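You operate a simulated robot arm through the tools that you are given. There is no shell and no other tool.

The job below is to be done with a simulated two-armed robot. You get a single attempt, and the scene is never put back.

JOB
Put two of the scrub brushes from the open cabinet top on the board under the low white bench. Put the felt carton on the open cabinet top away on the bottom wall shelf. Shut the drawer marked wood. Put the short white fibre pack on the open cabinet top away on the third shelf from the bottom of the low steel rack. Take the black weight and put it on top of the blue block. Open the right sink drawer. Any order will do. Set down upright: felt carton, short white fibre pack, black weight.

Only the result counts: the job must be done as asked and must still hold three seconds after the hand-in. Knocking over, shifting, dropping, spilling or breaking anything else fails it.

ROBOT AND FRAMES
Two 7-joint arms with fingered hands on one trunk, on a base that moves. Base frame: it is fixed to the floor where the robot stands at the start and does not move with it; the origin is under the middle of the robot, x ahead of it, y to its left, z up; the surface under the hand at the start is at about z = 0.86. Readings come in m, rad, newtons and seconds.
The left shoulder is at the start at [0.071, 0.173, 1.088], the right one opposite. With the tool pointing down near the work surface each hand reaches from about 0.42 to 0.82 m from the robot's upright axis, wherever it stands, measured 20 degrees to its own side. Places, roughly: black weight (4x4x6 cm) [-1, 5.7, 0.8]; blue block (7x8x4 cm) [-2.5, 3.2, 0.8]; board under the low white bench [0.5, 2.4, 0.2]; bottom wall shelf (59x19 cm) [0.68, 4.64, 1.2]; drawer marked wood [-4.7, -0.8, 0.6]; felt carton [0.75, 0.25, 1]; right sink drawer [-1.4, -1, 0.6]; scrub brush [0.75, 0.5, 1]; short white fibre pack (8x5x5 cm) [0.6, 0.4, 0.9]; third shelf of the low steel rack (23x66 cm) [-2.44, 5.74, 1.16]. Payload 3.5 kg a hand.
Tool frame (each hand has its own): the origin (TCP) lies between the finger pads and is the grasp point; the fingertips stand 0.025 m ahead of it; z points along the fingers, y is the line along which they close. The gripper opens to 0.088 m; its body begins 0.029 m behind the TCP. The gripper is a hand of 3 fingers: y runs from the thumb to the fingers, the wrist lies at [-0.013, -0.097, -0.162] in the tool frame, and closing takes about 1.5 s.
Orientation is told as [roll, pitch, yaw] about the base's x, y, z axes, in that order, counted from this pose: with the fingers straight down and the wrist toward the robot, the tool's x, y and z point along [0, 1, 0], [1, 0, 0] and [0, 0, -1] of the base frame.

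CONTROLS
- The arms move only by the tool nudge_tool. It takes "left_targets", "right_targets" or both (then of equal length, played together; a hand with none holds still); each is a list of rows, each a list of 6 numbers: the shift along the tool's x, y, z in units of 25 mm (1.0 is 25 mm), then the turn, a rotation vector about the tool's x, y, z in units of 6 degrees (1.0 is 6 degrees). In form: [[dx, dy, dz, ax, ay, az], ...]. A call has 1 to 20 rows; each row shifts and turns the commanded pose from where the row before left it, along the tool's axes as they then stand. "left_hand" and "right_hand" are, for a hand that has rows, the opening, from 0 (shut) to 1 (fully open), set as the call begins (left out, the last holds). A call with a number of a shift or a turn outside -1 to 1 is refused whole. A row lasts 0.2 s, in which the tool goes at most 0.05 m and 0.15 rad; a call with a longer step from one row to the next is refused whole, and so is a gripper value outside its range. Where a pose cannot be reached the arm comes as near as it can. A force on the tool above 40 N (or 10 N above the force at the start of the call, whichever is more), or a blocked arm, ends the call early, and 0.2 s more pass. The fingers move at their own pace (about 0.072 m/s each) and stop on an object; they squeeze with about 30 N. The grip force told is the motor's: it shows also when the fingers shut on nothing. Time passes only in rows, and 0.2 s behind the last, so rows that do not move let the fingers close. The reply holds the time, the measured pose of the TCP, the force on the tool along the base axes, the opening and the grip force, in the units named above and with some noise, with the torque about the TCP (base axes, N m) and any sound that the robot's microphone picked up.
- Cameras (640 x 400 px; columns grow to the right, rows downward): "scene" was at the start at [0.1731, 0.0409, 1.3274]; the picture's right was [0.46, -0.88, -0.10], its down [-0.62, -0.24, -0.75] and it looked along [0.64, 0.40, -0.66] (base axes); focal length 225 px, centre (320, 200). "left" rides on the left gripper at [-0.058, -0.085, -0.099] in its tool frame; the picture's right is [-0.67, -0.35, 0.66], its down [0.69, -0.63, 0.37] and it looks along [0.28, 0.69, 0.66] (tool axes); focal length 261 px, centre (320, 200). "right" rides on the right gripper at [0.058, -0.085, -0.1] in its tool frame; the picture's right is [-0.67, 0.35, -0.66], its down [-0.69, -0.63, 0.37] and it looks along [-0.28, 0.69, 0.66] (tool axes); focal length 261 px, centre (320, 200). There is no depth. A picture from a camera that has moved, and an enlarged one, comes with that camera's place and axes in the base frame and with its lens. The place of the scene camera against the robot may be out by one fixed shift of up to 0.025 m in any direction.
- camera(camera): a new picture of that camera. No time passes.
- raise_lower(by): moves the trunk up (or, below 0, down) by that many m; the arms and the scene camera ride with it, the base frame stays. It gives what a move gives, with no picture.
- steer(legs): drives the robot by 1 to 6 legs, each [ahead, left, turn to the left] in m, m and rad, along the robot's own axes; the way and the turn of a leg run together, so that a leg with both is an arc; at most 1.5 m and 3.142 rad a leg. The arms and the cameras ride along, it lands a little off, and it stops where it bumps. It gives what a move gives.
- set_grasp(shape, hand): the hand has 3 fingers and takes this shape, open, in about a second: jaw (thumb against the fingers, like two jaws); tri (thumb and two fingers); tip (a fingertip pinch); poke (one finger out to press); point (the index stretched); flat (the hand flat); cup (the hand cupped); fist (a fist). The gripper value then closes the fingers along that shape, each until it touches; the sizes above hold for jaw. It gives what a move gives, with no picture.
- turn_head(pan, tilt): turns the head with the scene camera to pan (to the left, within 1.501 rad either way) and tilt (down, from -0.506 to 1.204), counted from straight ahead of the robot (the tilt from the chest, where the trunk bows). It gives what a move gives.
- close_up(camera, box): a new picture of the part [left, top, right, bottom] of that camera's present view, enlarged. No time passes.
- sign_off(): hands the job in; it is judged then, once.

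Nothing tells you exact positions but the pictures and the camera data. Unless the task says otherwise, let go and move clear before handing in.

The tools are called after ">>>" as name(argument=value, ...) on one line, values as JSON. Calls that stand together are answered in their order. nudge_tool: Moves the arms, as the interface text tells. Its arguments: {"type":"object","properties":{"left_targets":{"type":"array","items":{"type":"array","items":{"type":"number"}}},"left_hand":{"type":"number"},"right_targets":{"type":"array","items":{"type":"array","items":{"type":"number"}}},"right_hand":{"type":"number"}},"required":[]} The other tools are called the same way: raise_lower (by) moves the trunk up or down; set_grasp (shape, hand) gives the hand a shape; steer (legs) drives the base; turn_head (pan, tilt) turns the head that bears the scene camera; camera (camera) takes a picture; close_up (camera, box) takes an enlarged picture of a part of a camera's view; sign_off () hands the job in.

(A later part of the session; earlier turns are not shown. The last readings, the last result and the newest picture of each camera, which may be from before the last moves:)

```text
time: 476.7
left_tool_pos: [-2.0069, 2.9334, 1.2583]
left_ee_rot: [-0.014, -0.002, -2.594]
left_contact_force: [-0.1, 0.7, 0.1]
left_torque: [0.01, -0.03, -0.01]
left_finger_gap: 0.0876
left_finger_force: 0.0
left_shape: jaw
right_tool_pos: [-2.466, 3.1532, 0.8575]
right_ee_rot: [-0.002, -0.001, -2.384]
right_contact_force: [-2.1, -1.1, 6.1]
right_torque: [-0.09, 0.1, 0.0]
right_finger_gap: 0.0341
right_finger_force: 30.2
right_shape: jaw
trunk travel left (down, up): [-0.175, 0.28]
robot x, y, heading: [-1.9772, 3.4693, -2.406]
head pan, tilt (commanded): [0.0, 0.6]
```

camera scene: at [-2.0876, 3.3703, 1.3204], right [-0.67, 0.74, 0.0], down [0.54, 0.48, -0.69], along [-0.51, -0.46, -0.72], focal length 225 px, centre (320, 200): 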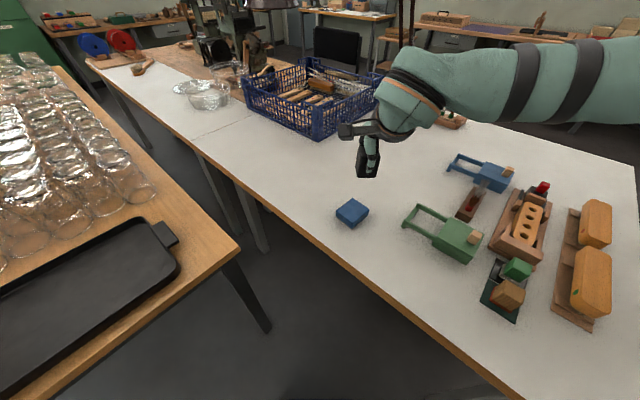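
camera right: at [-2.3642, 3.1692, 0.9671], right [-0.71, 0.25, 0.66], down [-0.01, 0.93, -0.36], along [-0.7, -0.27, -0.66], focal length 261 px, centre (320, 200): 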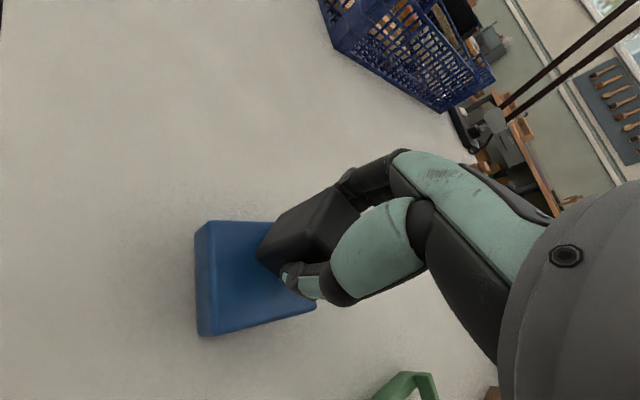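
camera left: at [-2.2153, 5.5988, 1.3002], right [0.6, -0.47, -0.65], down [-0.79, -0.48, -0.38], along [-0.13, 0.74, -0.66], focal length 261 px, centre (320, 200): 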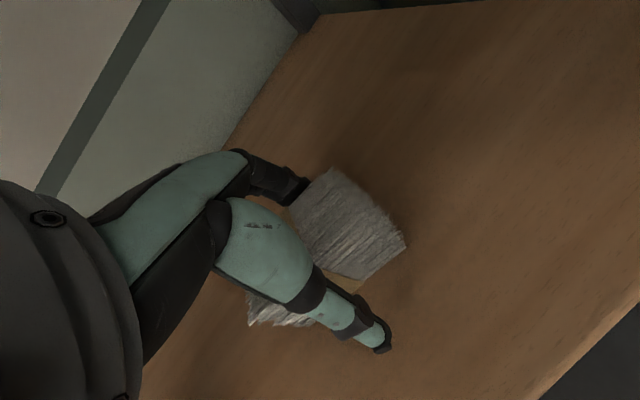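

Contact made. I'll ease off a hair and open the hand.

>>> nudge_tool(right_targets=[[0, 0, -0.04, 0, 0, 0], [0, 0, 0, 0, 0, 0]])

>>> nudge_tool(right_targets=[[0, 0, 0, 0, 0, 0], [0, 0, 0, 0, 0, 0], [0, 0, 0, 0, 0, 0], [0, 0, 0, 0, 0, 0], [0, 0, 0, 0, 0, 0], [0, 0, 0, 0, 0, 0]], right_hand=1)

>>> camera(camera="right")

```text
time: 477.3
left_tool_pos: [-2.007, 2.9338, 1.2571]
left_ee_rot: [-0.012, -0.003, -2.594]
left_contact_force: [0.3, -0.1, -0.1]
left_torque: [0.0, -0.01, 0.05]
left_finger_gap: 0.088
left_finger_force: 0.0
left_shape: jaw
right_tool_pos: [-2.4654, 3.1545, 0.8579]
right_ee_rot: [0.0, 0.001, -2.383]
right_contact_force: [-2.1, -2.5, 4.9]
right_torque: [-0.07, 0.12, -0.02]
right_finger_gap: 0.0344
right_finger_force: 30.8
right_shape: jaw
trunk travel left (down, up): [-0.175, 0.28]
robot x, y, heading: [-1.9731, 3.4681, -2.406]
head pan, tilt (commanded): [0.0, 0.6]
```

```text
time: 478.7
left_tool_pos: [-2.0067, 2.9334, 1.2574]
left_ee_rot: [-0.014, -0.004, -2.593]
left_contact_force: [0.1, -0.1, 0.3]
left_torque: [0.04, 0.0, 0.02]
left_finger_gap: 0.0878
left_finger_force: 0.1
left_shape: jaw
right_tool_pos: [-2.4655, 3.153, 0.8594]
right_ee_rot: [-0.001, 0.001, -2.383]
right_contact_force: [0.0, 0.0, -0.5]
right_torque: [-0.03, -0.02, -0.01]
right_finger_gap: 0.0873
right_finger_force: 0.1
right_shape: jaw
trunk travel left (down, up): [-0.175, 0.28]
robot x, y, heading: [-1.9779, 3.4688, -2.407]
head pan, tilt (commanded): [0.0, 0.6]
```

```text
taken
camera right: at [-2.3636, 3.1696, 0.9567], right [-0.71, 0.25, 0.66], down [-0.01, 0.93, -0.36], along [-0.7, -0.27, -0.66], focal length 261 px, centre (320, 200)
```

right: 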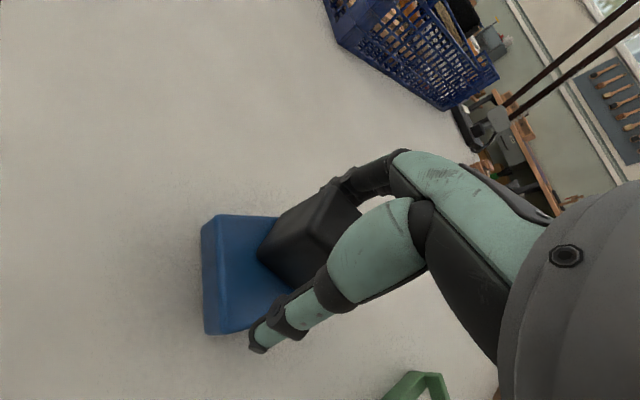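

Released. I'll lift the hand straight up and check the stack.

>>> nudge_tool(right_targets=[[0, 0, -0.4, 0, 0, 0], [0, 0, -0.8, 0, 0, 0], [0, 0, -1, 0, 0, 0], [0, 0, -1, 0, 0, 0], [0, 0, -1, 0, 0, 0], [0, 0, -1, 0, 0, 0], [0, 0, -1, 0, 0, 0], [0, 0, 0, 0, 0, 0]])

>>> camera(camera="right")

>>> close_up(camera="scene", box=[280, 120, 460, 270])

```text
time: 480.5
left_tool_pos: [-2.0065, 2.9331, 1.2561]
left_ee_rot: [-0.014, -0.004, -2.593]
left_contact_force: [0.1, -0.3, 0.3]
left_torque: [-0.02, 0.0, 0.01]
left_finger_gap: 0.0879
left_finger_force: 0.0
left_shape: jaw
right_tool_pos: [-2.4654, 3.1537, 1.0118]
right_ee_rot: [-0.002, 0.003, -2.385]
right_contact_force: [-0.1, 0.5, -0.2]
right_torque: [-0.01, -0.01, 0.01]
right_finger_gap: 0.0877
right_finger_force: 0.1
right_shape: jaw
trunk travel left (down, up): [-0.175, 0.28]
robot x, y, heading: [-1.976, 3.4703, -2.402]
head pan, tilt (commanded): [0.0, 0.6]
```

```text
taken
camera right: at [-2.3637, 3.1703, 1.1111], right [-0.71, 0.25, 0.66], down [-0.01, 0.93, -0.36], along [-0.7, -0.27, -0.66], focal length 261 px, centre (320, 200)
```

right: 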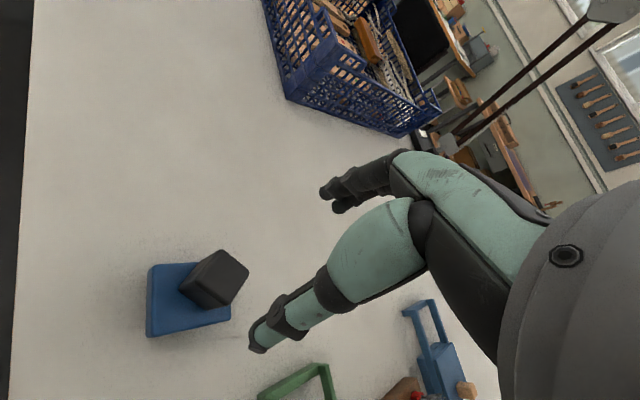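

```text
2.67 times, centred on (370, 195) of scene
camera zoom: at [-2.118, 3.3427, 1.3201], right [-0.67, 0.74, 0.0], down [0.54, 0.48, -0.69], along [-0.51, -0.46, -0.72], focal length 600 px, centre (187, 213)
```

zoom: 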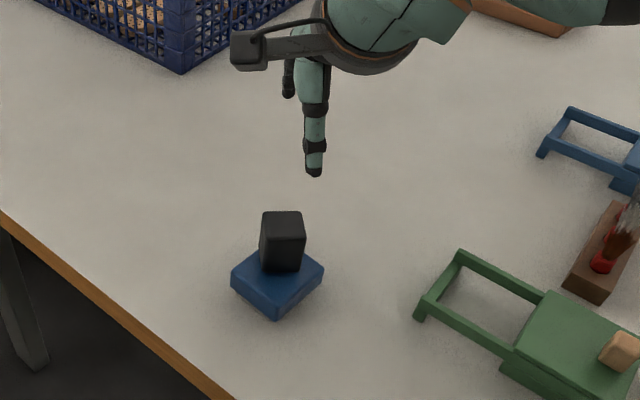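

The black weight stands upright on the blue block. I'll back out from between the tables and head for the sink drawers down the aisle.

>>> steer(legs=[[-0.45, 0.0, 0.0], [0.0, 0.0, 0.834]])

>>> nudge_tool(right_targets=[[0, -0.6, -0.6, 0, 0, 0], [0, -0.6, -0.6, 0, 0, 0], [0, -0.6, -0.6, 0, 0, 0], [0, -0.6, -0.6, 0, 0, 0], [0, -0.6, -0.6, 0, 0, 0], [0, 0, 0, 0, 0, 0]])

>>> turn_head(pan=0.5, tilt=0.3)

>>> camera(camera="scene")

```text
time: 485.4
left_tool_pos: [-1.2727, 3.3816, 1.257]
left_ee_rot: [-0.013, -0.005, -1.776]
left_contact_force: [-1.4, 0.6, 0.0]
left_torque: [0.0, 0.0, 0.01]
left_finger_gap: 0.0877
left_finger_force: 0.1
left_shape: jaw
right_tool_pos: [-1.7459, 3.1993, 1.0131]
right_ee_rot: [-0.002, 0.002, -1.568]
right_contact_force: [-0.1, -0.7, -0.4]
right_torque: [-0.01, 0.02, -0.01]
right_finger_gap: 0.0878
right_finger_force: 0.1
right_shape: jaw
trunk travel left (down, up): [-0.175, 0.28]
robot x, y, heading: [-1.6383, 3.7699, -1.59]
head pan, tilt (commanded): [0.0, 0.6]
```

```text
time: 486.8
left_tool_pos: [-1.2733, 3.3798, 1.2582]
left_ee_rot: [-0.013, -0.004, -1.777]
left_contact_force: [-0.6, -0.6, 1.0]
left_torque: [-0.03, 0.0, -0.01]
left_finger_gap: 0.0878
left_finger_force: 0.1
left_shape: jaw
right_tool_pos: [-1.7465, 3.2739, 1.0889]
right_ee_rot: [-0.001, 0.003, -1.569]
right_contact_force: [-0.9, 0.4, 0.1]
right_torque: [-0.01, 0.0, 0.01]
right_finger_gap: 0.0877
right_finger_force: 0.1
right_shape: jaw
trunk travel left (down, up): [-0.175, 0.28]
robot x, y, heading: [-1.6443, 3.7698, -1.591]
head pan, tilt (commanded): [0.0, 0.6]
```

```text
time: 487.7
left_tool_pos: [-1.2724, 3.3815, 1.2569]
left_ee_rot: [-0.014, -0.005, -1.776]
left_contact_force: [0.4, 0.9, -0.1]
left_torque: [0.0, -0.01, 0.03]
left_finger_gap: 0.0875
left_finger_force: 0.1
left_shape: jaw
right_tool_pos: [-1.7479, 3.2736, 1.0878]
right_ee_rot: [-0.003, 0.002, -1.57]
right_contact_force: [-0.8, 1.6, -0.5]
right_torque: [-0.03, 0.01, -0.02]
right_finger_gap: 0.0878
right_finger_force: 0.2
right_shape: jaw
trunk travel left (down, up): [-0.175, 0.28]
robot x, y, heading: [-1.6386, 3.7665, -1.591]
head pan, tilt (commanded): [0.499, 0.3]
```

```text
taken
camera scene: at [-1.6041, 3.5837, 1.3484], right [-0.89, -0.45, -0.1], down [-0.13, 0.45, -0.88], along [0.44, -0.77, -0.46], focal length 225 px, centre (320, 200)
```

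scene: 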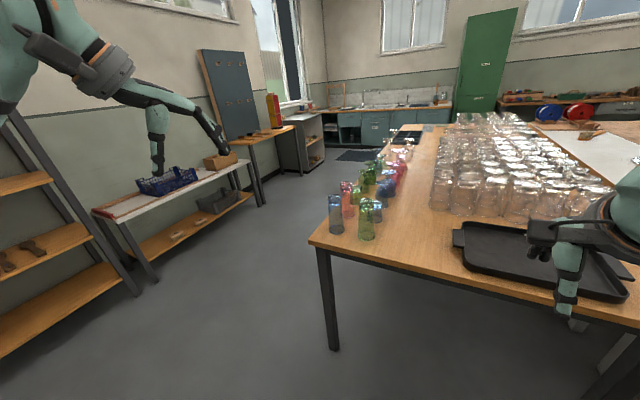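

The aisle is clear on the right side of the glassware table. I'll strafe left into it and drive down toward the sink.

>>> steer(legs=[[0.0, 1.13, 0.02], [1.4, 0.0, 0.0], [1.3, 0.0, 0.0]])

>>> turn_head(pan=0.0, tilt=0.2)

>>> camera(camera="scene")

```text
time: 506.2
left_tool_pos: [-0.2043, 0.6525, 1.2575]
left_ee_rot: [-0.013, -0.003, -1.782]
left_contact_force: [1.2, 0.3, 0.0]
left_torque: [-0.05, 0.01, 0.02]
left_finger_gap: 0.0879
left_finger_force: 0.1
left_shape: jaw
right_tool_pos: [-0.6795, 0.5488, 1.0884]
right_ee_rot: [-0.001, 0.001, -1.572]
right_contact_force: [-0.4, 0.1, -0.2]
right_torque: [-0.02, 0.01, -0.03]
right_finger_gap: 0.0877
right_finger_force: 0.1
right_shape: jaw
trunk travel left (down, up): [-0.175, 0.28]
robot x, y, heading: [-0.5669, 1.046, -1.595]
head pan, tilt (commanded): [0.499, 0.3]
```

```text
time: 507.1
left_tool_pos: [-0.2054, 0.6524, 1.2569]
left_ee_rot: [-0.014, -0.002, -1.78]
left_contact_force: [-0.1, -0.1, 0.1]
left_torque: [-0.01, -0.01, -0.01]
left_finger_gap: 0.0877
left_finger_force: 0.1
left_shape: jaw
right_tool_pos: [-0.6806, 0.5469, 1.0876]
right_ee_rot: [-0.001, 0.004, -1.572]
right_contact_force: [0.5, 0.2, 0.2]
right_torque: [0.0, 0.0, -0.01]
right_finger_gap: 0.0876
right_finger_force: 0.2
right_shape: jaw
trunk travel left (down, up): [-0.175, 0.28]
robot x, y, heading: [-0.571, 1.0445, -1.602]
head pan, tilt (commanded): [0.0, 0.201]
```

```text
taken
camera scene: at [-0.5804, 0.8449, 1.3552], right [-1.0, 0.02, 0.0], down [0.01, 0.4, -0.92], along [-0.02, -0.92, -0.4], focal length 225 px, centre (320, 200)
```

scene: 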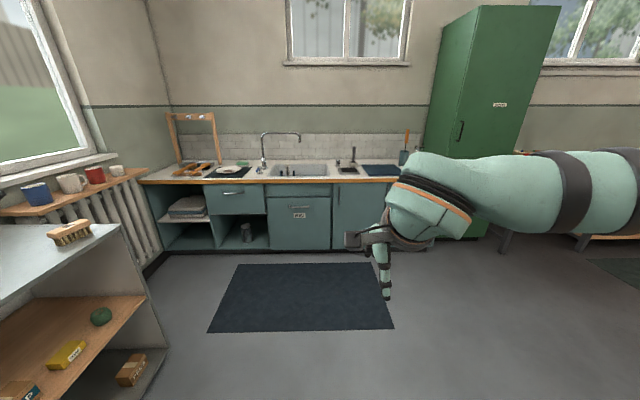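

The sink counter is ahead: a drawer on the left, the BIN door, and more units on the right by the green cabinet. I'll drive closer and shift right to see the right drawer.

>>> steer(legs=[[0.75, 0.0, 0.02], [0.0, -0.65, 0.0]])

>>> turn_head(pan=-0.1, tilt=0.4)

>>> camera(camera="scene")

```text
time: 514.4
left_tool_pos: [-0.8575, -0.0876, 1.2565]
left_ee_rot: [-0.014, -0.003, -1.767]
left_contact_force: [0.2, 0.0, 1.3]
left_torque: [-0.03, 0.0, 0.04]
left_finger_gap: 0.0875
left_finger_force: 0.1
left_shape: jaw
right_tool_pos: [-1.3312, -0.1994, 1.088]
right_ee_rot: [-0.001, 0.002, -1.559]
right_contact_force: [-0.4, -0.2, 0.1]
right_torque: [-0.01, 0.02, -0.01]
right_finger_gap: 0.0877
right_finger_force: 0.0
right_shape: jaw
trunk travel left (down, up): [-0.175, 0.28]
robot x, y, heading: [-1.2276, 0.2979, -1.58]
head pan, tilt (commanded): [0.0, 0.201]
```

```text
time: 515.1
left_tool_pos: [-0.8583, -0.0874, 1.2572]
left_ee_rot: [-0.012, -0.003, -1.767]
left_contact_force: [-0.3, 0.2, 0.0]
left_torque: [0.0, 0.0, 0.0]
left_finger_gap: 0.0876
left_finger_force: 0.0
left_shape: jaw
right_tool_pos: [-1.3318, -0.199, 1.0873]
right_ee_rot: [-0.002, 0.001, -1.559]
right_contact_force: [-0.3, 0.5, -0.4]
right_torque: [0.0, 0.01, 0.02]
right_finger_gap: 0.0878
right_finger_force: 0.0
right_shape: jaw
trunk travel left (down, up): [-0.175, 0.28]
robot x, y, heading: [-1.2261, 0.2973, -1.585]
head pan, tilt (commanded): [-0.099, 0.4]
```

```text
taken
camera scene: at [-1.2456, 0.1041, 1.3374], right [-0.99, 0.11, 0.02], down [0.04, 0.57, -0.82], along [-0.1, -0.82, -0.57], focal length 225 px, centre (320, 200)
```

scene: 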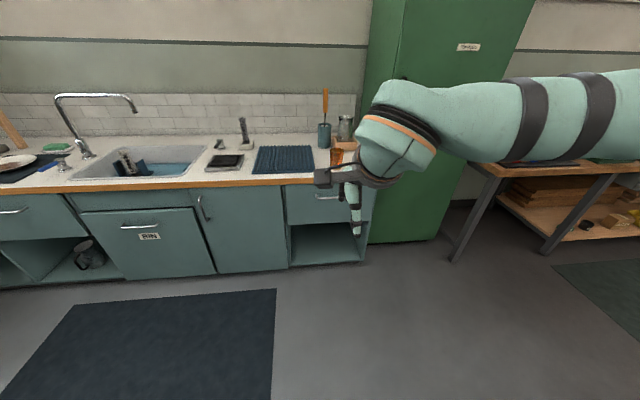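

The right sink drawer is just behind my right hand in the picture, with a bar handle near [-1.41, -0.93, 0.63]. I'll move the hand aside to see it clearly.

>>> nudge_tool(right_targets=[[-0.8, -0.2, 0, 0, 0, 0], [-0.8, -0.2, 0, 0, 0, 0], [-0.8, -0.2, 0, 0, 0, 0], [-0.8, -0.2, 0, 0, 0, 0], [-0.8, -0.2, 0, 0, 0, 0], [-0.8, -0.2, 0, 0, 0, 0], [0, 0, 0, 0, 0, 0]])

>>> camera(camera="scene")

>>> close_up(camera="scene", box=[250, 130, 430, 270])

>>> camera(camera="right")

```text
time: 516.7
left_tool_pos: [-0.8568, -0.087, 1.258]
left_ee_rot: [-0.013, -0.004, -1.766]
left_contact_force: [-0.4, 0.0, -0.7]
left_torque: [-0.01, 0.02, 0.01]
left_finger_gap: 0.0875
left_finger_force: 0.1
left_shape: jaw
right_tool_pos: [-1.4511, -0.1727, 1.0879]
right_ee_rot: [-0.002, 0.002, -1.557]
right_contact_force: [0.1, -0.7, 0.3]
right_torque: [0.03, 0.0, -0.02]
right_finger_gap: 0.0876
right_finger_force: 0.1
right_shape: jaw
trunk travel left (down, up): [-0.175, 0.28]
robot x, y, heading: [-1.2292, 0.2978, -1.583]
head pan, tilt (commanded): [-0.099, 0.4]
```

```text
taken
camera scene: at [-1.2451, 0.1039, 1.3373], right [-0.99, 0.11, 0.02], down [0.04, 0.57, -0.82], along [-0.1, -0.82, -0.57], focal length 225 px, centre (320, 200)
```

scene: 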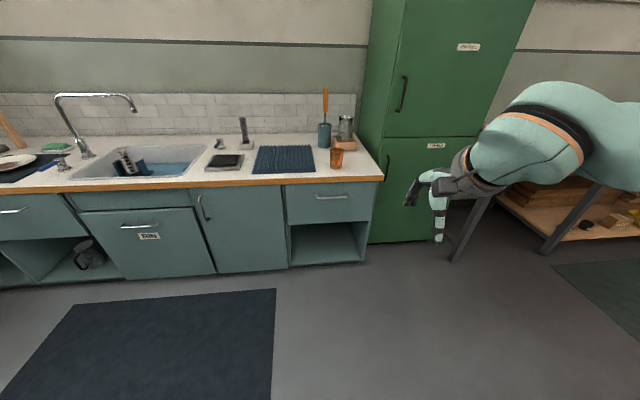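

```text
2.86 times, centred on (340, 200) of scene
camera zoom: at [-1.2451, 0.1039, 1.3373], right [-0.99, 0.11, 0.02], down [0.04, 0.57, -0.82], along [-0.1, -0.82, -0.57], focal length 643 px, centre (263, 200)
```

zoom: 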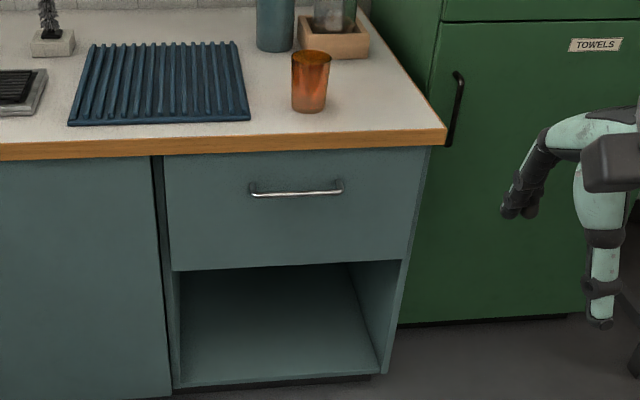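

```text
taken
camera right: at [-1.3943, -0.0868, 1.1869], right [-0.66, -0.36, 0.66], down [-0.69, 0.62, -0.36], along [-0.28, -0.7, -0.66], focal length 261 px, centre (320, 200)
```

right: 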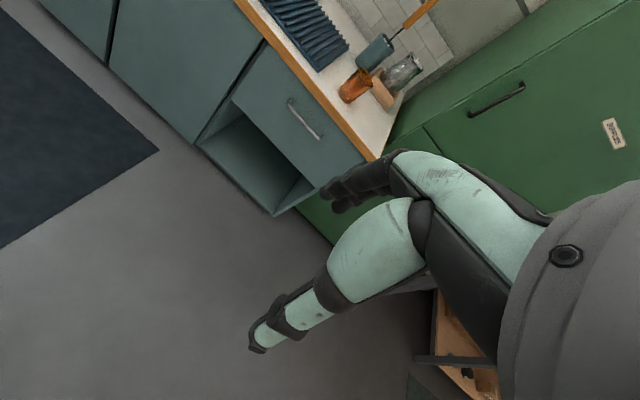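

The handle is a thin horizontal bar on the drawer front. I'll lower the trunk, bring the right hand down in front of it and tilt the fingers forward so they can hook over the bar.

>>> raise_lower(by=-0.13)

>>> nudge_tool(right_targets=[[0.3, 0.4, 0.8, 0, 0, 0], [0.3, 0.4, 0.8, 0, 0, 0], [0.3, 0.4, 0.8, 0, 0, 0], [0.3, 0.4, 0.8, 0, 0, 0], [0, 0.3, 0.8, -0.7, 0, 0], [0, 0.3, 0.8, -0.7, 0, 0], [0, 0, 0.8, -0.7, 0, 0], [0, 0, 0.8, -0.7, 0, 0], [0, 0, 0, -0.7, 0, 0], [0, 0, 0, -0.7, 0, 0], [0, 0, 0, 0, 0, 0]])

>>> turn_head(pan=-0.3, tilt=0.3)

>>> camera(camera="scene")

>>> camera(camera="right")

```text
time: 518.3
left_tool_pos: [-0.8583, -0.1333, 1.0804]
left_ee_rot: [-0.034, 0.1, -1.769]
left_contact_force: [-0.7, 0.1, 1.1]
left_torque: [-0.07, 0.04, 0.02]
left_finger_gap: 0.0876
left_finger_force: 0.1
left_shape: jaw
right_tool_pos: [-1.4517, -0.1704, 0.9593]
right_ee_rot: [-0.004, -0.001, -1.56]
right_contact_force: [0.4, 0.2, 0.6]
right_torque: [-0.02, -0.02, -0.01]
right_finger_gap: 0.0875
right_finger_force: 0.1
right_shape: jaw
trunk travel left (down, up): [-0.045, 0.41]
robot x, y, heading: [-1.23, 0.2992, -1.577]
head pan, tilt (commanded): [-0.099, 0.4]
```

```text
time: 520.7
left_tool_pos: [-0.8574, -0.1356, 1.0796]
left_ee_rot: [-0.035, 0.104, -1.769]
left_contact_force: [0.8, 0.2, 0.5]
left_torque: [-0.01, -0.03, 0.03]
left_finger_gap: 0.0878
left_finger_force: 0.0
left_shape: jaw
right_tool_pos: [-1.4505, -0.2478, 0.8551]
right_ee_rot: [-0.015, -0.383, -1.529]
right_contact_force: [0.0, 0.3, 0.4]
right_torque: [-0.02, 0.02, 0.01]
right_finger_gap: 0.0875
right_finger_force: 0.0
right_shape: jaw
right hand out of reach, approached as far as the arm can: row 8, 9, 10
trunk travel left (down, up): [-0.045, 0.41]
robot x, y, heading: [-1.2261, 0.2975, -1.584]
head pan, tilt (commanded): [-0.099, 0.4]
```

```text
time: 521.4
left_tool_pos: [-0.8583, -0.1348, 1.0805]
left_ee_rot: [-0.033, 0.105, -1.768]
left_contact_force: [0.1, 0.5, 0.2]
left_torque: [0.02, -0.05, 0.04]
left_finger_gap: 0.0877
left_finger_force: 0.1
left_shape: jaw
right_tool_pos: [-1.4523, -0.247, 0.8542]
right_ee_rot: [-0.018, -0.384, -1.53]
right_contact_force: [0.1, -0.5, 0.7]
right_torque: [0.01, 0.01, -0.02]
right_finger_gap: 0.0877
right_finger_force: 0.1
right_shape: jaw
trunk travel left (down, up): [-0.045, 0.41]
robot x, y, heading: [-1.2277, 0.3018, -1.581]
head pan, tilt (commanded): [-0.3, 0.3]
```

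```text
taken
camera scene: at [-1.2651, -0.0093, 1.1507], right [-0.95, 0.28, 0.13], down [0.09, 0.66, -0.74], along [-0.29, -0.7, -0.66], focal length 225 px, centre (320, 200)
```

scene: 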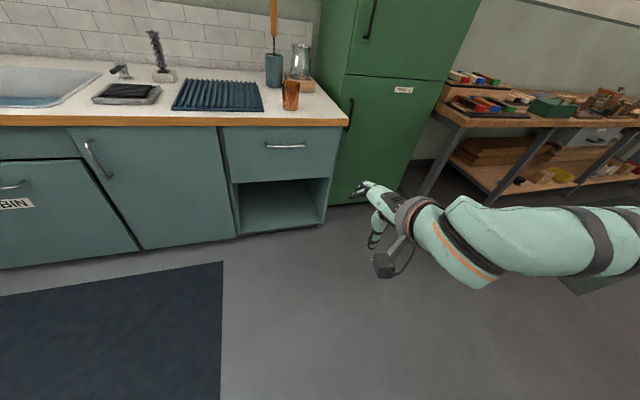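

```text
taken
camera right: at [-1.3969, -0.1284, 0.9138], right [-0.66, -0.1, 0.75], down [-0.71, 0.42, -0.56], along [-0.26, -0.9, -0.35], focal length 261 px, centre (320, 200)
```

right: 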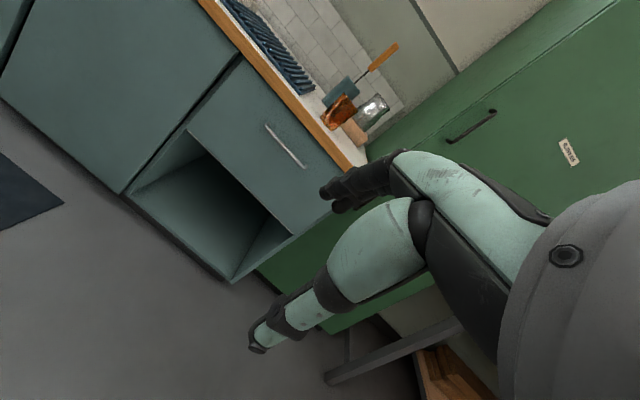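

The handle bar is at about [-1.42, -0.865, 0.663]. The tilt limits how low the arm goes, so I'll remove the tilt and lower the hand while bringing it inward.

>>> nudge_tool(right_targets=[[0, 0, 0, 0.7, 0, 0], [0, 0, 0, 0.7, 0, 0], [0, 0, 0, 0.7, 0, 0], [0, 0, 0, 0.7, 0, 0], [0, 0, 0, 0.7, 0, 0], [0.8, 0, 0.5, 0, 0, 0], [0.8, 0, 0.5, 0, 0, 0], [0.8, 0, 0.5, 0, 0, 0], [0.8, 0, 0.5, 0, 0, 0], [0, 0, 0.8, 0, 0, 0], [0, 0, 0.8, 0, 0, 0], [0, 0, 0.8, 0, 0, 0], [0, 0, 0.8, 0, 0, 0], [0, 0, 0, 0, 0, 0]])

>>> camera(camera="scene")

```text
time: 524.4
left_tool_pos: [-0.8578, -0.135, 1.08]
left_ee_rot: [-0.033, 0.103, -1.768]
left_contact_force: [-0.2, 0.2, 0.5]
left_torque: [-0.01, 0.01, 0.03]
left_finger_gap: 0.0875
left_finger_force: 0.0
left_shape: jaw
right_tool_pos: [-1.3746, -0.2481, 0.7233]
right_ee_rot: [-0.016, -0.023, -1.537]
right_contact_force: [-0.3, 0.1, -0.3]
right_torque: [-0.01, 0.02, 0.03]
right_finger_gap: 0.0874
right_finger_force: 0.1
right_shape: jaw
trunk travel left (down, up): [-0.045, 0.41]
robot x, y, heading: [-1.2259, 0.2998, -1.582]
head pan, tilt (commanded): [-0.3, 0.3]
```

```text
taken
camera scene: at [-1.2651, -0.0092, 1.1508], right [-0.95, 0.28, 0.13], down [0.09, 0.66, -0.75], along [-0.29, -0.7, -0.65], focal length 225 px, centre (320, 200)
```

scene: 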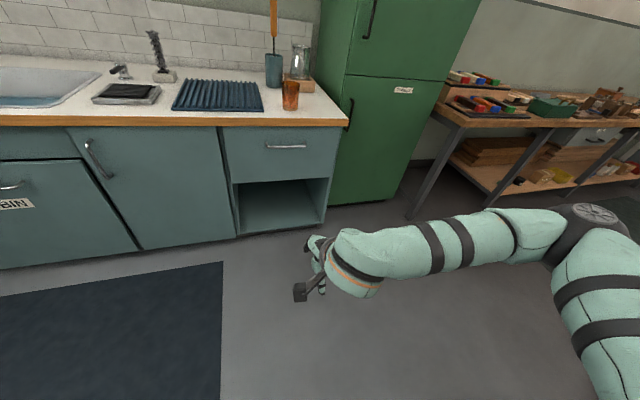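

The hand goes low enough without tilt. I'll drive forward 0.42 m so the hand is just in front of the drawer, then look closely.

>>> steer(legs=[[0.42, 0.0, 0.0]])

>>> camera(camera="right")

>>> turn_head(pan=-0.3, tilt=0.5)

>>> camera(camera="scene")

```text
time: 527.0
left_tool_pos: [-0.8673, -0.5546, 1.0791]
left_ee_rot: [-0.033, 0.103, -1.775]
left_contact_force: [0.8, -1.1, 0.0]
left_torque: [0.0, -0.01, -0.01]
left_finger_gap: 0.0875
left_finger_force: 0.0
left_shape: jaw
right_tool_pos: [-1.3851, -0.6629, 0.7231]
right_ee_rot: [-0.016, -0.026, -1.547]
right_contact_force: [-0.7, 0.2, 0.3]
right_torque: [-0.02, 0.01, 0.04]
right_finger_gap: 0.0876
right_finger_force: 0.1
right_shape: jaw
trunk travel left (down, up): [-0.045, 0.41]
robot x, y, heading: [-1.2342, -0.1195, -1.589]
head pan, tilt (commanded): [-0.3, 0.3]
```

```text
taken
camera right: at [-1.3261, -0.5745, 0.8188], right [-0.65, -0.35, 0.67], down [-0.71, 0.6, -0.37], along [-0.28, -0.72, -0.64], focal length 261 px, centre (320, 200)
```

right: 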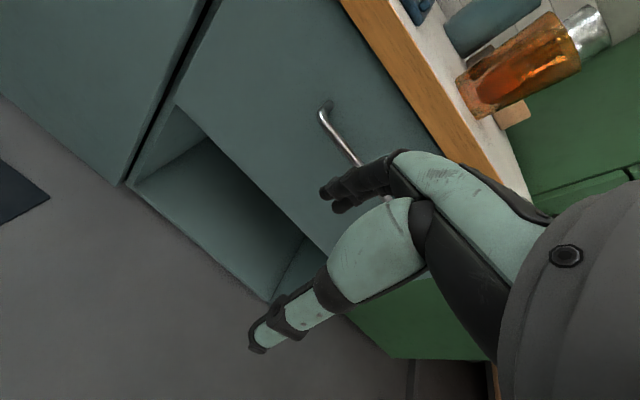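

```text
time: 527.7
left_tool_pos: [-0.8679, -0.5542, 1.0804]
left_ee_rot: [-0.034, 0.104, -1.773]
left_contact_force: [-0.2, 0.2, 0.2]
left_torque: [-0.01, 0.02, 0.02]
left_finger_gap: 0.0879
left_finger_force: 0.0
left_shape: jaw
right_tool_pos: [-1.3839, -0.6639, 0.7235]
right_ee_rot: [-0.016, -0.024, -1.546]
right_contact_force: [0.0, -0.1, -0.7]
right_torque: [-0.04, 0.01, 0.01]
right_finger_gap: 0.0875
right_finger_force: 0.1
right_shape: jaw
trunk travel left (down, up): [-0.045, 0.41]
robot x, y, heading: [-1.2389, -0.1183, -1.587]
head pan, tilt (commanded): [-0.3, 0.499]
```

```text
taken
camera scene: at [-1.2725, -0.4158, 1.1351], right [-0.95, 0.29, 0.13], down [0.16, 0.78, -0.6], along [-0.27, -0.55, -0.79], focal length 225 px, centre (320, 200)
```

scene: 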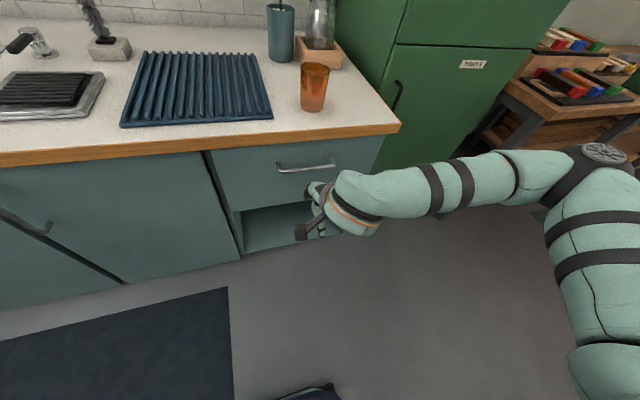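

>>> close_up(camera="right", box=[270, 60, 470, 220])

>>> close_up(camera="scene", box=[220, 130, 400, 260])

```text
2.50 times, centred on (370, 140) of right
camera zoom: at [-1.3261, -0.5742, 0.8191], right [-0.65, -0.35, 0.67], down [-0.71, 0.6, -0.37], along [-0.28, -0.72, -0.64], focal length 652 px, centre (195, 350)
```

zoom: 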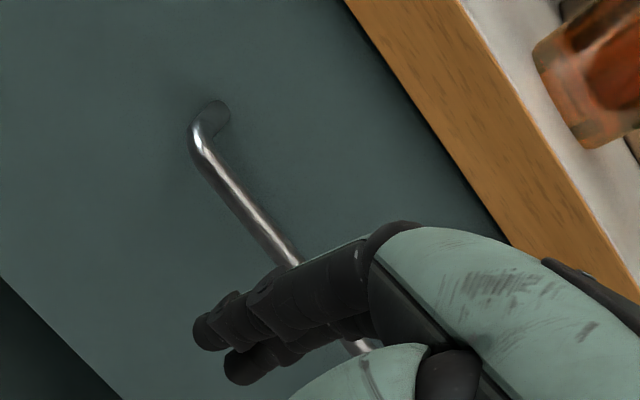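

```text
3.08 times, centred on (310, 195) of scene
camera zoom: at [-1.2725, -0.4158, 1.1351], right [-0.95, 0.29, 0.13], down [0.16, 0.78, -0.6], along [-0.27, -0.55, -0.79], focal length 692 px, centre (351, 215)
```

zoom: 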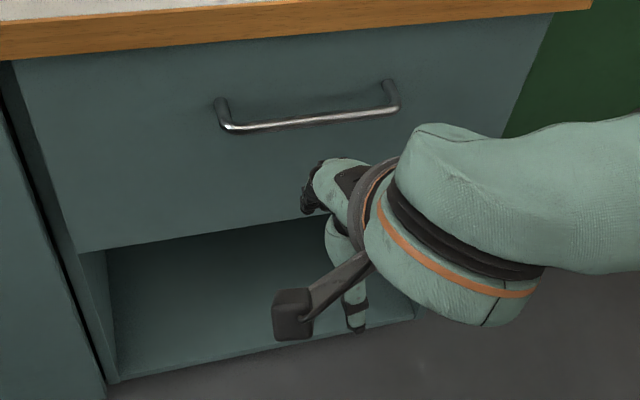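

The bar stands 3.5 cm off the drawer front at [-1.42, -0.869, 0.654], and my fingers are slim enough to go behind it. I'll narrow the hand a bit, line up in x, and drive forward with the fingertips above the bar.

>>> nudge_tool(right_targets=[[-0.5, 0, 0, 0.1, 0, 0], [-0.5, 0, 0, 0.1, 0, 0], [-0.45, 0, 0, 0, 0, 0], [0, 0, 0, 0, 0, 0], [0, 0, 0, 0, 0, 0]], right_hand=0.68)

>>> steer(legs=[[0.165, 0.0, 0.0]])

>>> camera(camera="right")

>>> close_up(camera="scene", box=[220, 130, 460, 300])

```text
time: 528.9
left_tool_pos: [-0.8678, -0.5544, 1.0801]
left_ee_rot: [-0.033, 0.102, -1.775]
left_contact_force: [0.4, -0.4, 0.9]
left_torque: [0.01, -0.02, -0.03]
left_finger_gap: 0.0876
left_finger_force: 0.1
left_shape: jaw
right_tool_pos: [-1.4197, -0.6651, 0.7235]
right_ee_rot: [-0.017, -0.004, -1.547]
right_contact_force: [0.2, 0.1, 0.8]
right_torque: [0.0, 0.0, -0.01]
right_finger_gap: 0.0605
right_finger_force: 0.2
right_shape: jaw
trunk travel left (down, up): [-0.045, 0.41]
robot x, y, heading: [-1.2366, -0.1201, -1.591]
head pan, tilt (commanded): [-0.3, 0.499]
```

```text
time: 530.4
left_tool_pos: [-0.8704, -0.7105, 1.0812]
left_ee_rot: [-0.032, 0.101, -1.777]
left_contact_force: [-0.2, -0.2, 0.1]
left_torque: [-0.02, 0.03, 0.02]
left_finger_gap: 0.0876
left_finger_force: 0.2
left_shape: jaw
right_tool_pos: [-1.4213, -0.8166, 0.7182]
right_ee_rot: [-0.017, 0.016, -1.543]
right_contact_force: [-0.9, 13.9, -3.9]
right_torque: [-0.21, -0.04, -0.12]
right_finger_gap: 0.0567
right_finger_force: 0.1
right_shape: jaw
trunk travel left (down, up): [-0.045, 0.41]
robot x, y, heading: [-1.2393, -0.2765, -1.586]
head pan, tilt (commanded): [-0.3, 0.499]
stopped in leg 1: the force on the tool passed its limit at 62 N (the readings are from after the stop); the commanded pose is now the measured one
```

```text
taken
camera right: at [-1.3635, -0.7303, 0.8187], right [-0.65, -0.38, 0.66], down [-0.71, 0.62, -0.34], along [-0.28, -0.69, -0.67], focal length 261 px, centre (320, 200)
```

right: 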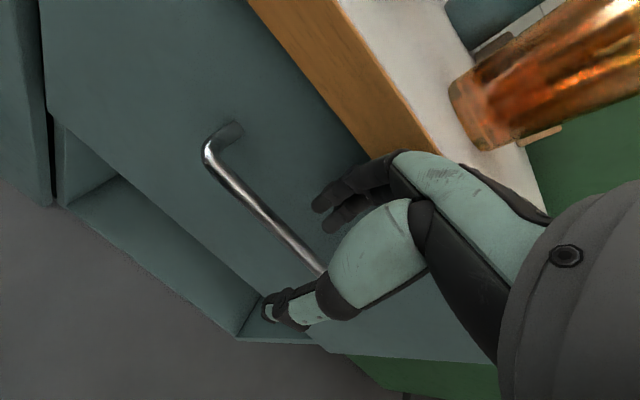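

```text
2.35 times, centred on (340, 215) of scene
camera zoom: at [-1.2752, -0.573, 1.1356], right [-0.95, 0.28, 0.12], down [0.16, 0.78, -0.6], along [-0.27, -0.55, -0.79], focal length 529 px, centre (273, 165)
```

zoom: 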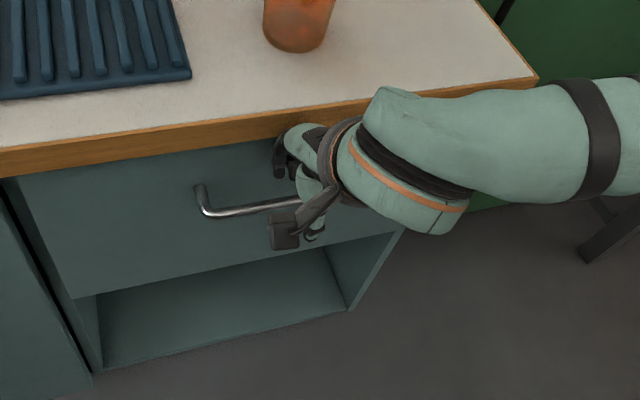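

My knuckles met the counter's overhanging edge (about y -0.857, z 0.745), which sticks out past the bar. I'll back off and try tilting the fingers forward so they can reach under the overhang.

>>> steer(legs=[[-0.08, 0.0, 0.0]])

>>> nudge_tool(right_targets=[[0, 0, 0.3, -0.6, 0, 0], [0, 0, 0.3, -0.6, 0, 0], [0, 0, 0.2, -0.6, 0, 0], [0, 0, 0, -0.6, 0, 0], [0, 0, 0, -0.6, 0, 0], [0, 0, 0, 0, 0, 0]])

>>> camera(camera="right")

>>> camera(camera="scene")

```text
time: 531.5
left_tool_pos: [-0.8677, -0.632, 1.0801]
left_ee_rot: [-0.034, 0.101, -1.774]
left_contact_force: [-0.4, 0.3, 0.4]
left_torque: [-0.01, 0.03, 0.02]
left_finger_gap: 0.0879
left_finger_force: 0.0
left_shape: jaw
right_tool_pos: [-1.4187, -0.7384, 0.7201]
right_ee_rot: [-0.017, 0.014, -1.541]
right_contact_force: [-0.4, -0.5, -0.1]
right_torque: [-0.01, 0.0, -0.03]
right_finger_gap: 0.0601
right_finger_force: 0.0
right_shape: jaw
trunk travel left (down, up): [-0.045, 0.41]
robot x, y, heading: [-1.236, -0.1978, -1.585]
head pan, tilt (commanded): [-0.3, 0.499]
```

```text
time: 532.9
left_tool_pos: [-0.868, -0.6332, 1.0793]
left_ee_rot: [-0.035, 0.104, -1.773]
left_contact_force: [-0.2, 0.0, 0.2]
left_torque: [0.01, 0.03, 0.01]
left_finger_gap: 0.0877
left_finger_force: 0.0
left_shape: jaw
right_tool_pos: [-1.4335, -0.75, 0.7318]
right_ee_rot: [-0.017, -0.111, -1.539]
right_contact_force: [0.0, 0.8, -0.1]
right_torque: [-0.03, 0.01, -0.01]
right_finger_gap: 0.0598
right_finger_force: 0.0
right_shape: jaw
right hand out of reach, approached as far as the arm can: row 2, 3, 4, 5
trunk travel left (down, up): [-0.045, 0.41]
robot x, y, heading: [-1.2377, -0.1997, -1.588]
head pan, tilt (commanded): [-0.3, 0.499]
```

```text
taken
camera right: at [-1.3763, -0.6526, 0.8199], right [-0.65, -0.29, 0.7], down [-0.71, 0.56, -0.42], along [-0.27, -0.77, -0.58], focal length 261 px, centre (320, 200)
```

right: 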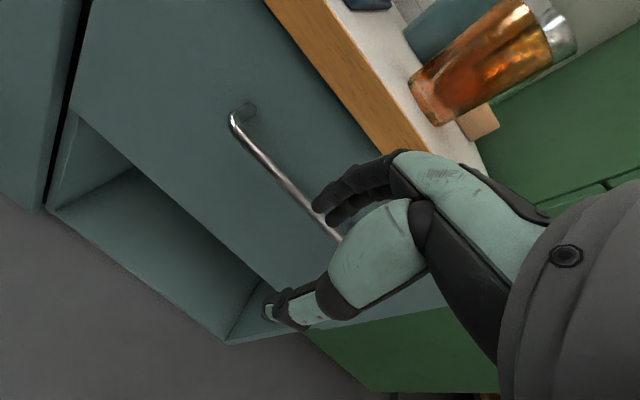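

```text
taken
camera scene: at [-1.2732, -0.496, 1.1348], right [-0.95, 0.28, 0.13], down [0.15, 0.78, -0.6], along [-0.27, -0.55, -0.79], focal length 225 px, centre (320, 200)
```

scene: 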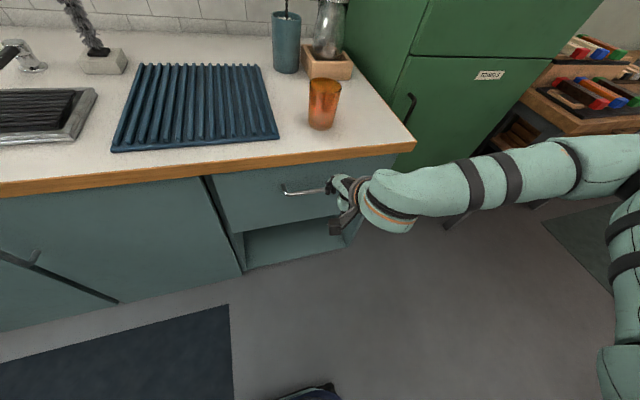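

The tilt is limited with the elbow out to the side. With the hand nearer my centre line the elbow swings forward and allows more tilt, so I'll back off, shift the robot right, and bring the hand across.

>>> steer(legs=[[-0.15, 0.0, 0.0], [0.0, -0.18, 0.0]])

>>> nudge_tool(right_targets=[[0.8, 0, 0, 0.2, 0, 0], [0.8, 0, 0, 0.2, 0, 0], [0.8, 0, 0, 0.2, 0, 0], [0.8, 0, 0, 0, 0, 0], [0.8, 0.2, 0, 0, 0, 0], [0.8, 0.2, 0, 0, 0, 0], [0.8, 0.2, 0, 0, 0, 0], [0.8, 0.2, 0, 0, 0, 0], [0.4, 0.2, 0, 0, 0, 0], [0, 0, 0, 0, 0, 0]])

>>> camera(camera="scene")

```text
time: 535.4
left_tool_pos: [-1.0462, -0.478, 1.0803]
left_ee_rot: [-0.034, 0.101, -1.77]
left_contact_force: [-0.7, -0.4, 0.4]
left_torque: [0.0, 0.02, -0.04]
left_finger_gap: 0.0879
left_finger_force: 0.0
left_shape: jaw
right_tool_pos: [-1.6098, -0.5954, 0.7313]
right_ee_rot: [-0.017, -0.11, -1.537]
right_contact_force: [-0.2, 0.0, -0.6]
right_torque: [0.01, -0.05, 0.02]
right_finger_gap: 0.0599
right_finger_force: 0.1
right_shape: jaw
trunk travel left (down, up): [-0.045, 0.41]
robot x, y, heading: [-1.4149, -0.0451, -1.588]
head pan, tilt (commanded): [-0.3, 0.499]
```

```text
time: 537.5
left_tool_pos: [-1.0458, -0.478, 1.0797]
left_ee_rot: [-0.033, 0.104, -1.771]
left_contact_force: [0.2, 0.1, -0.8]
left_torque: [-0.02, 0.03, 0.01]
left_finger_gap: 0.0876
left_finger_force: 0.1
left_shape: jaw
right_tool_pos: [-1.4392, -0.6148, 0.7309]
right_ee_rot: [-0.017, -0.047, -1.538]
right_contact_force: [-0.1, -0.9, -0.1]
right_torque: [0.0, 0.0, 0.01]
right_finger_gap: 0.0601
right_finger_force: 0.0
right_shape: jaw
trunk travel left (down, up): [-0.045, 0.41]
robot x, y, heading: [-1.4153, -0.0433, -1.588]
head pan, tilt (commanded): [-0.3, 0.499]
```

```text
taken
camera scene: at [-1.4509, -0.3417, 1.135], right [-0.95, 0.28, 0.13], down [0.15, 0.78, -0.6], along [-0.27, -0.55, -0.79], focal length 225 px, centre (320, 200)
```

scene: 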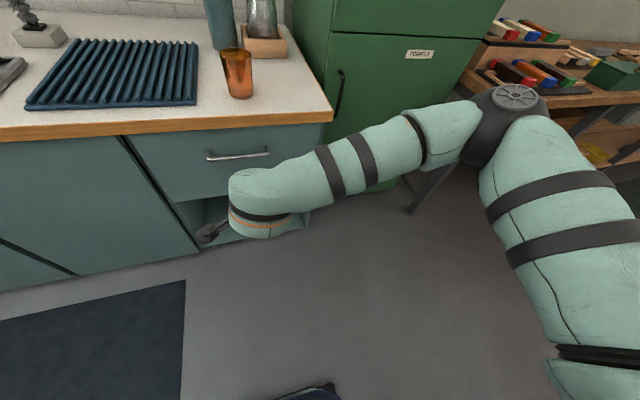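

Now the elbow is further forward. I'll try the tilt again.

>>> nudge_tool(right_targets=[[0, 0, 0, -0.7, 0, 0], [0, 0, 0, -0.7, 0, 0], [0, 0, 0, -0.7, 0, 0], [0, 0, 0, -0.7, 0, 0], [0, 0, 0, -0.7, 0, 0], [0, 0, 0, -0.7, 0, 0], [0, 0, 0, 0, 0, 0]])

```text
time: 539.1
left_tool_pos: [-1.0445, -0.4788, 1.0797]
left_ee_rot: [-0.032, 0.102, -1.773]
left_contact_force: [-0.2, 0.2, 0.4]
left_torque: [0.02, -0.02, 0.02]
left_finger_gap: 0.0875
left_finger_force: 0.2
left_shape: jaw
right_tool_pos: [-1.44, -0.6146, 0.7304]
right_ee_rot: [-0.02, -0.487, -1.53]
right_contact_force: [0.0, -0.1, -0.3]
right_torque: [0.01, -0.04, -0.02]
right_finger_gap: 0.06
right_finger_force: 0.1
right_shape: jaw
trunk travel left (down, up): [-0.045, 0.41]
robot x, y, heading: [-1.4142, -0.0423, -1.588]
head pan, tilt (commanded): [-0.3, 0.499]
```

That works. I'll tilt a little further, to about 40 degrees, and narrow the hand's opening.

>>> nudge_tool(right_targets=[[0, 0, 0, -0.7, 0, 0], [0, 0, 0, -0.7, 0, 0], [0, 0, 0, -0.7, 0, 0], [0, 0, 0, 0, 0, 0], [0, 0, 0, 0, 0, 0]], right_hand=0.42)

>>> camera(camera="right")

>>> camera(camera="scene")

```text
time: 540.0
left_tool_pos: [-1.0453, -0.4774, 1.0796]
left_ee_rot: [-0.033, 0.103, -1.771]
left_contact_force: [0.3, -0.1, -0.5]
left_torque: [-0.02, -0.01, 0.01]
left_finger_gap: 0.0876
left_finger_force: 0.0
left_shape: jaw
right_tool_pos: [-1.4441, -0.6362, 0.7722]
right_ee_rot: [0.121, -0.722, -1.74]
right_contact_force: [-0.3, 0.0, -0.4]
right_torque: [-0.01, 0.01, -0.02]
right_finger_gap: 0.0372
right_finger_force: 0.0
right_shape: jaw
right hand out of reach, approached as far as the arm can: row 1, 2, 3
trunk travel left (down, up): [-0.045, 0.41]
robot x, y, heading: [-1.4164, -0.0415, -1.588]
head pan, tilt (commanded): [-0.3, 0.499]
stopped in row 4 (right hand): the arm was blocked; the commanded pose is now the measured one
```

```text
taken
camera right: at [-1.3766, -0.512, 0.7945], right [-0.71, 0.24, 0.66], down [-0.6, 0.28, -0.75], along [-0.37, -0.93, -0.06], focal length 261 px, centre (320, 200)
```

right: 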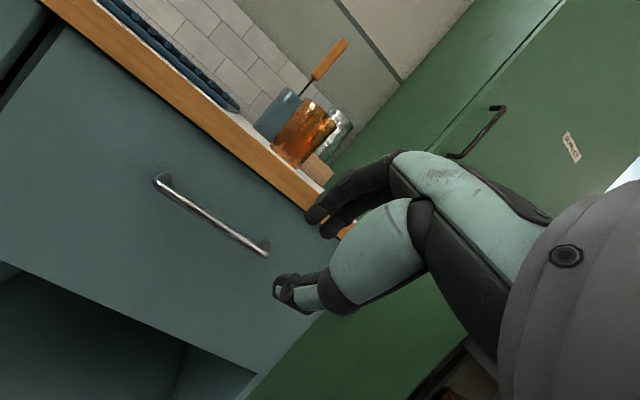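

```text
taken
camera scene: at [-1.4509, -0.3417, 1.135], right [-0.95, 0.28, 0.13], down [0.15, 0.78, -0.6], along [-0.27, -0.55, -0.79], focal length 225 px, centre (320, 200)
```

scene: 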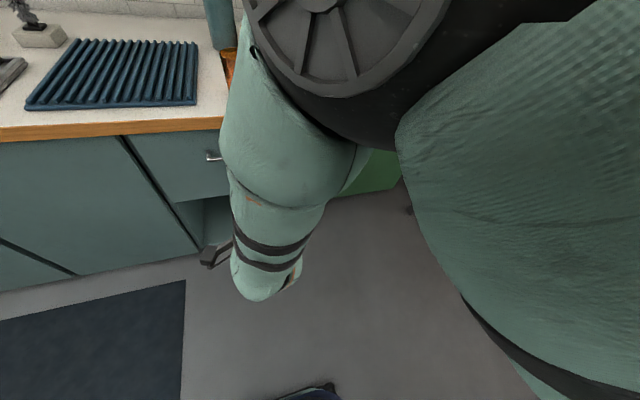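

The elbow has swung up close in front of my head, but the tilt is about right. I'll carefully try lowering the hand from here.

>>> nudge_tool(right_targets=[[0, -0.3, 0.35, 0, 0, 0], [0, -0.3, 0.35, 0, 0, 0], [0, -0.3, 0.35, 0, 0, 0], [0, -0.3, 0.35, 0, 0, 0], [0, 0, 0, 0, 0, 0]])

>>> camera(camera="scene")

```text
time: 541.5
left_tool_pos: [-1.0459, -0.4779, 1.0801]
left_ee_rot: [-0.032, 0.103, -1.772]
left_contact_force: [0.8, -0.6, 0.1]
left_torque: [0.0, 0.01, 0.02]
left_finger_gap: 0.0877
left_finger_force: 0.0
left_shape: jaw
right_tool_pos: [-1.4344, -0.6572, 0.7853]
right_ee_rot: [0.247, -0.78, -1.876]
right_contact_force: [0.3, -0.2, 0.4]
right_torque: [0.0, 0.0, -0.01]
right_finger_gap: 0.037
right_finger_force: 0.1
right_shape: jaw
right hand out of reach, approached as far as the arm can: row 2, 3
trunk travel left (down, up): [-0.045, 0.41]
robot x, y, heading: [-1.415, -0.0435, -1.583]
head pan, tilt (commanded): [-0.3, 0.499]
stopped in row 5 (right hand): the arm was blocked; the commanded pose is now the measured one
```

```text
taken
camera scene: at [-1.451, -0.3417, 1.135], right [-0.95, 0.28, 0.13], down [0.15, 0.78, -0.6], along [-0.27, -0.55, -0.79], focal length 225 px, centre (320, 200)
```

scene: 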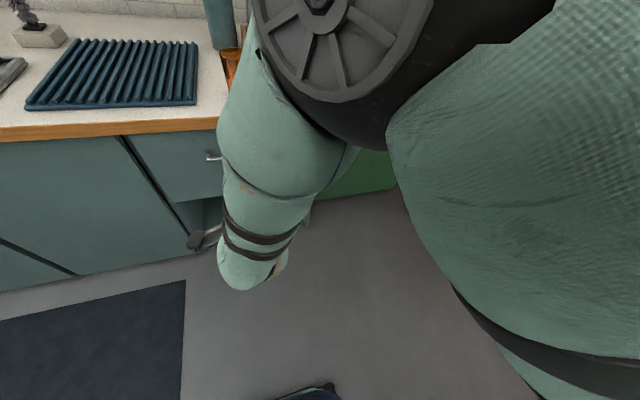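

The arm is blocked by my own head in this posture. I'll undo the tilt to free it.

>>> nudge_tool(right_targets=[[0, 0, 0, 0.8, 0, 0], [0, 0, 0, 0.8, 0, 0], [0, 0, 0, 0.8, 0, 0], [0, 0, 0, 0.8, 0, 0], [0, 0, 0, 0.8, 0, 0], [0, 0, 0, 0, 0, 0]])

>>> camera(camera="scene")

```text
time: 542.9
left_tool_pos: [-1.0451, -0.4786, 1.0803]
left_ee_rot: [-0.034, 0.103, -1.771]
left_contact_force: [-0.2, 0.1, -0.6]
left_torque: [0.0, -0.03, -0.01]
left_finger_gap: 0.0876
left_finger_force: 0.0
left_shape: jaw
right_tool_pos: [-1.4323, -0.6555, 0.7823]
right_ee_rot: [0.179, -0.371, -1.758]
right_contact_force: [-0.4, 0.6, -0.2]
right_torque: [-0.03, 0.0, 0.05]
right_finger_gap: 0.0373
right_finger_force: 0.0
right_shape: jaw
trunk travel left (down, up): [-0.045, 0.41]
robot x, y, heading: [-1.4153, -0.0419, -1.587]
head pan, tilt (commanded): [-0.3, 0.499]
```

```text
taken
camera scene: at [-1.4506, -0.3417, 1.135], right [-0.95, 0.28, 0.13], down [0.15, 0.78, -0.6], along [-0.27, -0.55, -0.79], focal length 225 px, centre (320, 200)
```

scene: 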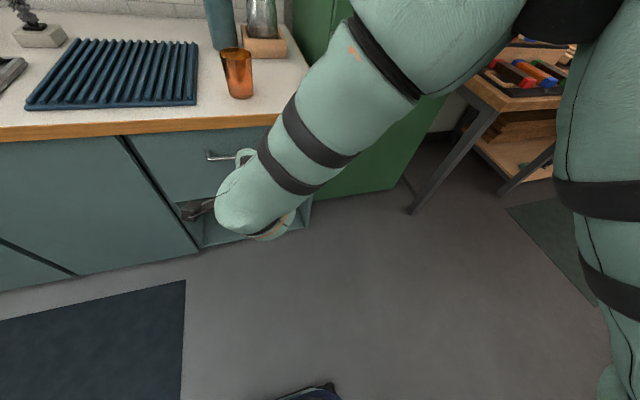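

Freed. I'll restore a clean 28-degree tilt and lower the hand to about z 0.69.

>>> nudge_tool(right_targets=[[0, 0, 0, -0.38, -0.295, -0.6], [0, 0, 0, -0.38, -0.295, -0.6], [0, 0, 0, -0.38, -0.295, -0.6], [0, -0.2, 0.5, 0, 0, 0], [0, -0.2, 0.5, 0, 0, 0], [0, -0.2, 0.5, 0, 0, 0], [0, 0, 0, 0, 0, 0]])

>>> camera(camera="scene")

```text
time: 544.5
left_tool_pos: [-1.0445, -0.4787, 1.0795]
left_ee_rot: [-0.033, 0.103, -1.771]
left_contact_force: [-0.2, -0.9, 1.1]
left_torque: [0.04, 0.0, 0.01]
left_finger_gap: 0.0879
left_finger_force: 0.0
left_shape: jaw
right_tool_pos: [-1.431, -0.6604, 0.7421]
right_ee_rot: [0.003, -0.507, -1.564]
right_contact_force: [0.0, -0.1, 0.5]
right_torque: [0.01, 0.0, -0.02]
right_finger_gap: 0.0373
right_finger_force: 0.0
right_shape: jaw
trunk travel left (down, up): [-0.045, 0.41]
robot x, y, heading: [-1.4125, -0.0444, -1.583]
head pan, tilt (commanded): [-0.3, 0.499]
```

```text
taken
camera scene: at [-1.451, -0.3416, 1.1351], right [-0.95, 0.28, 0.13], down [0.15, 0.78, -0.6], along [-0.27, -0.55, -0.79], focal length 225 px, centre (320, 200)
```

scene: 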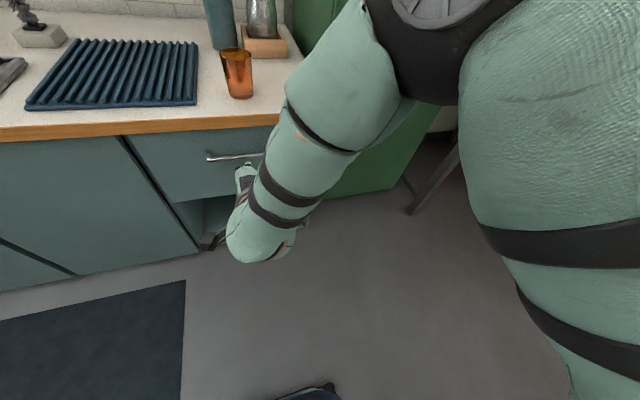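

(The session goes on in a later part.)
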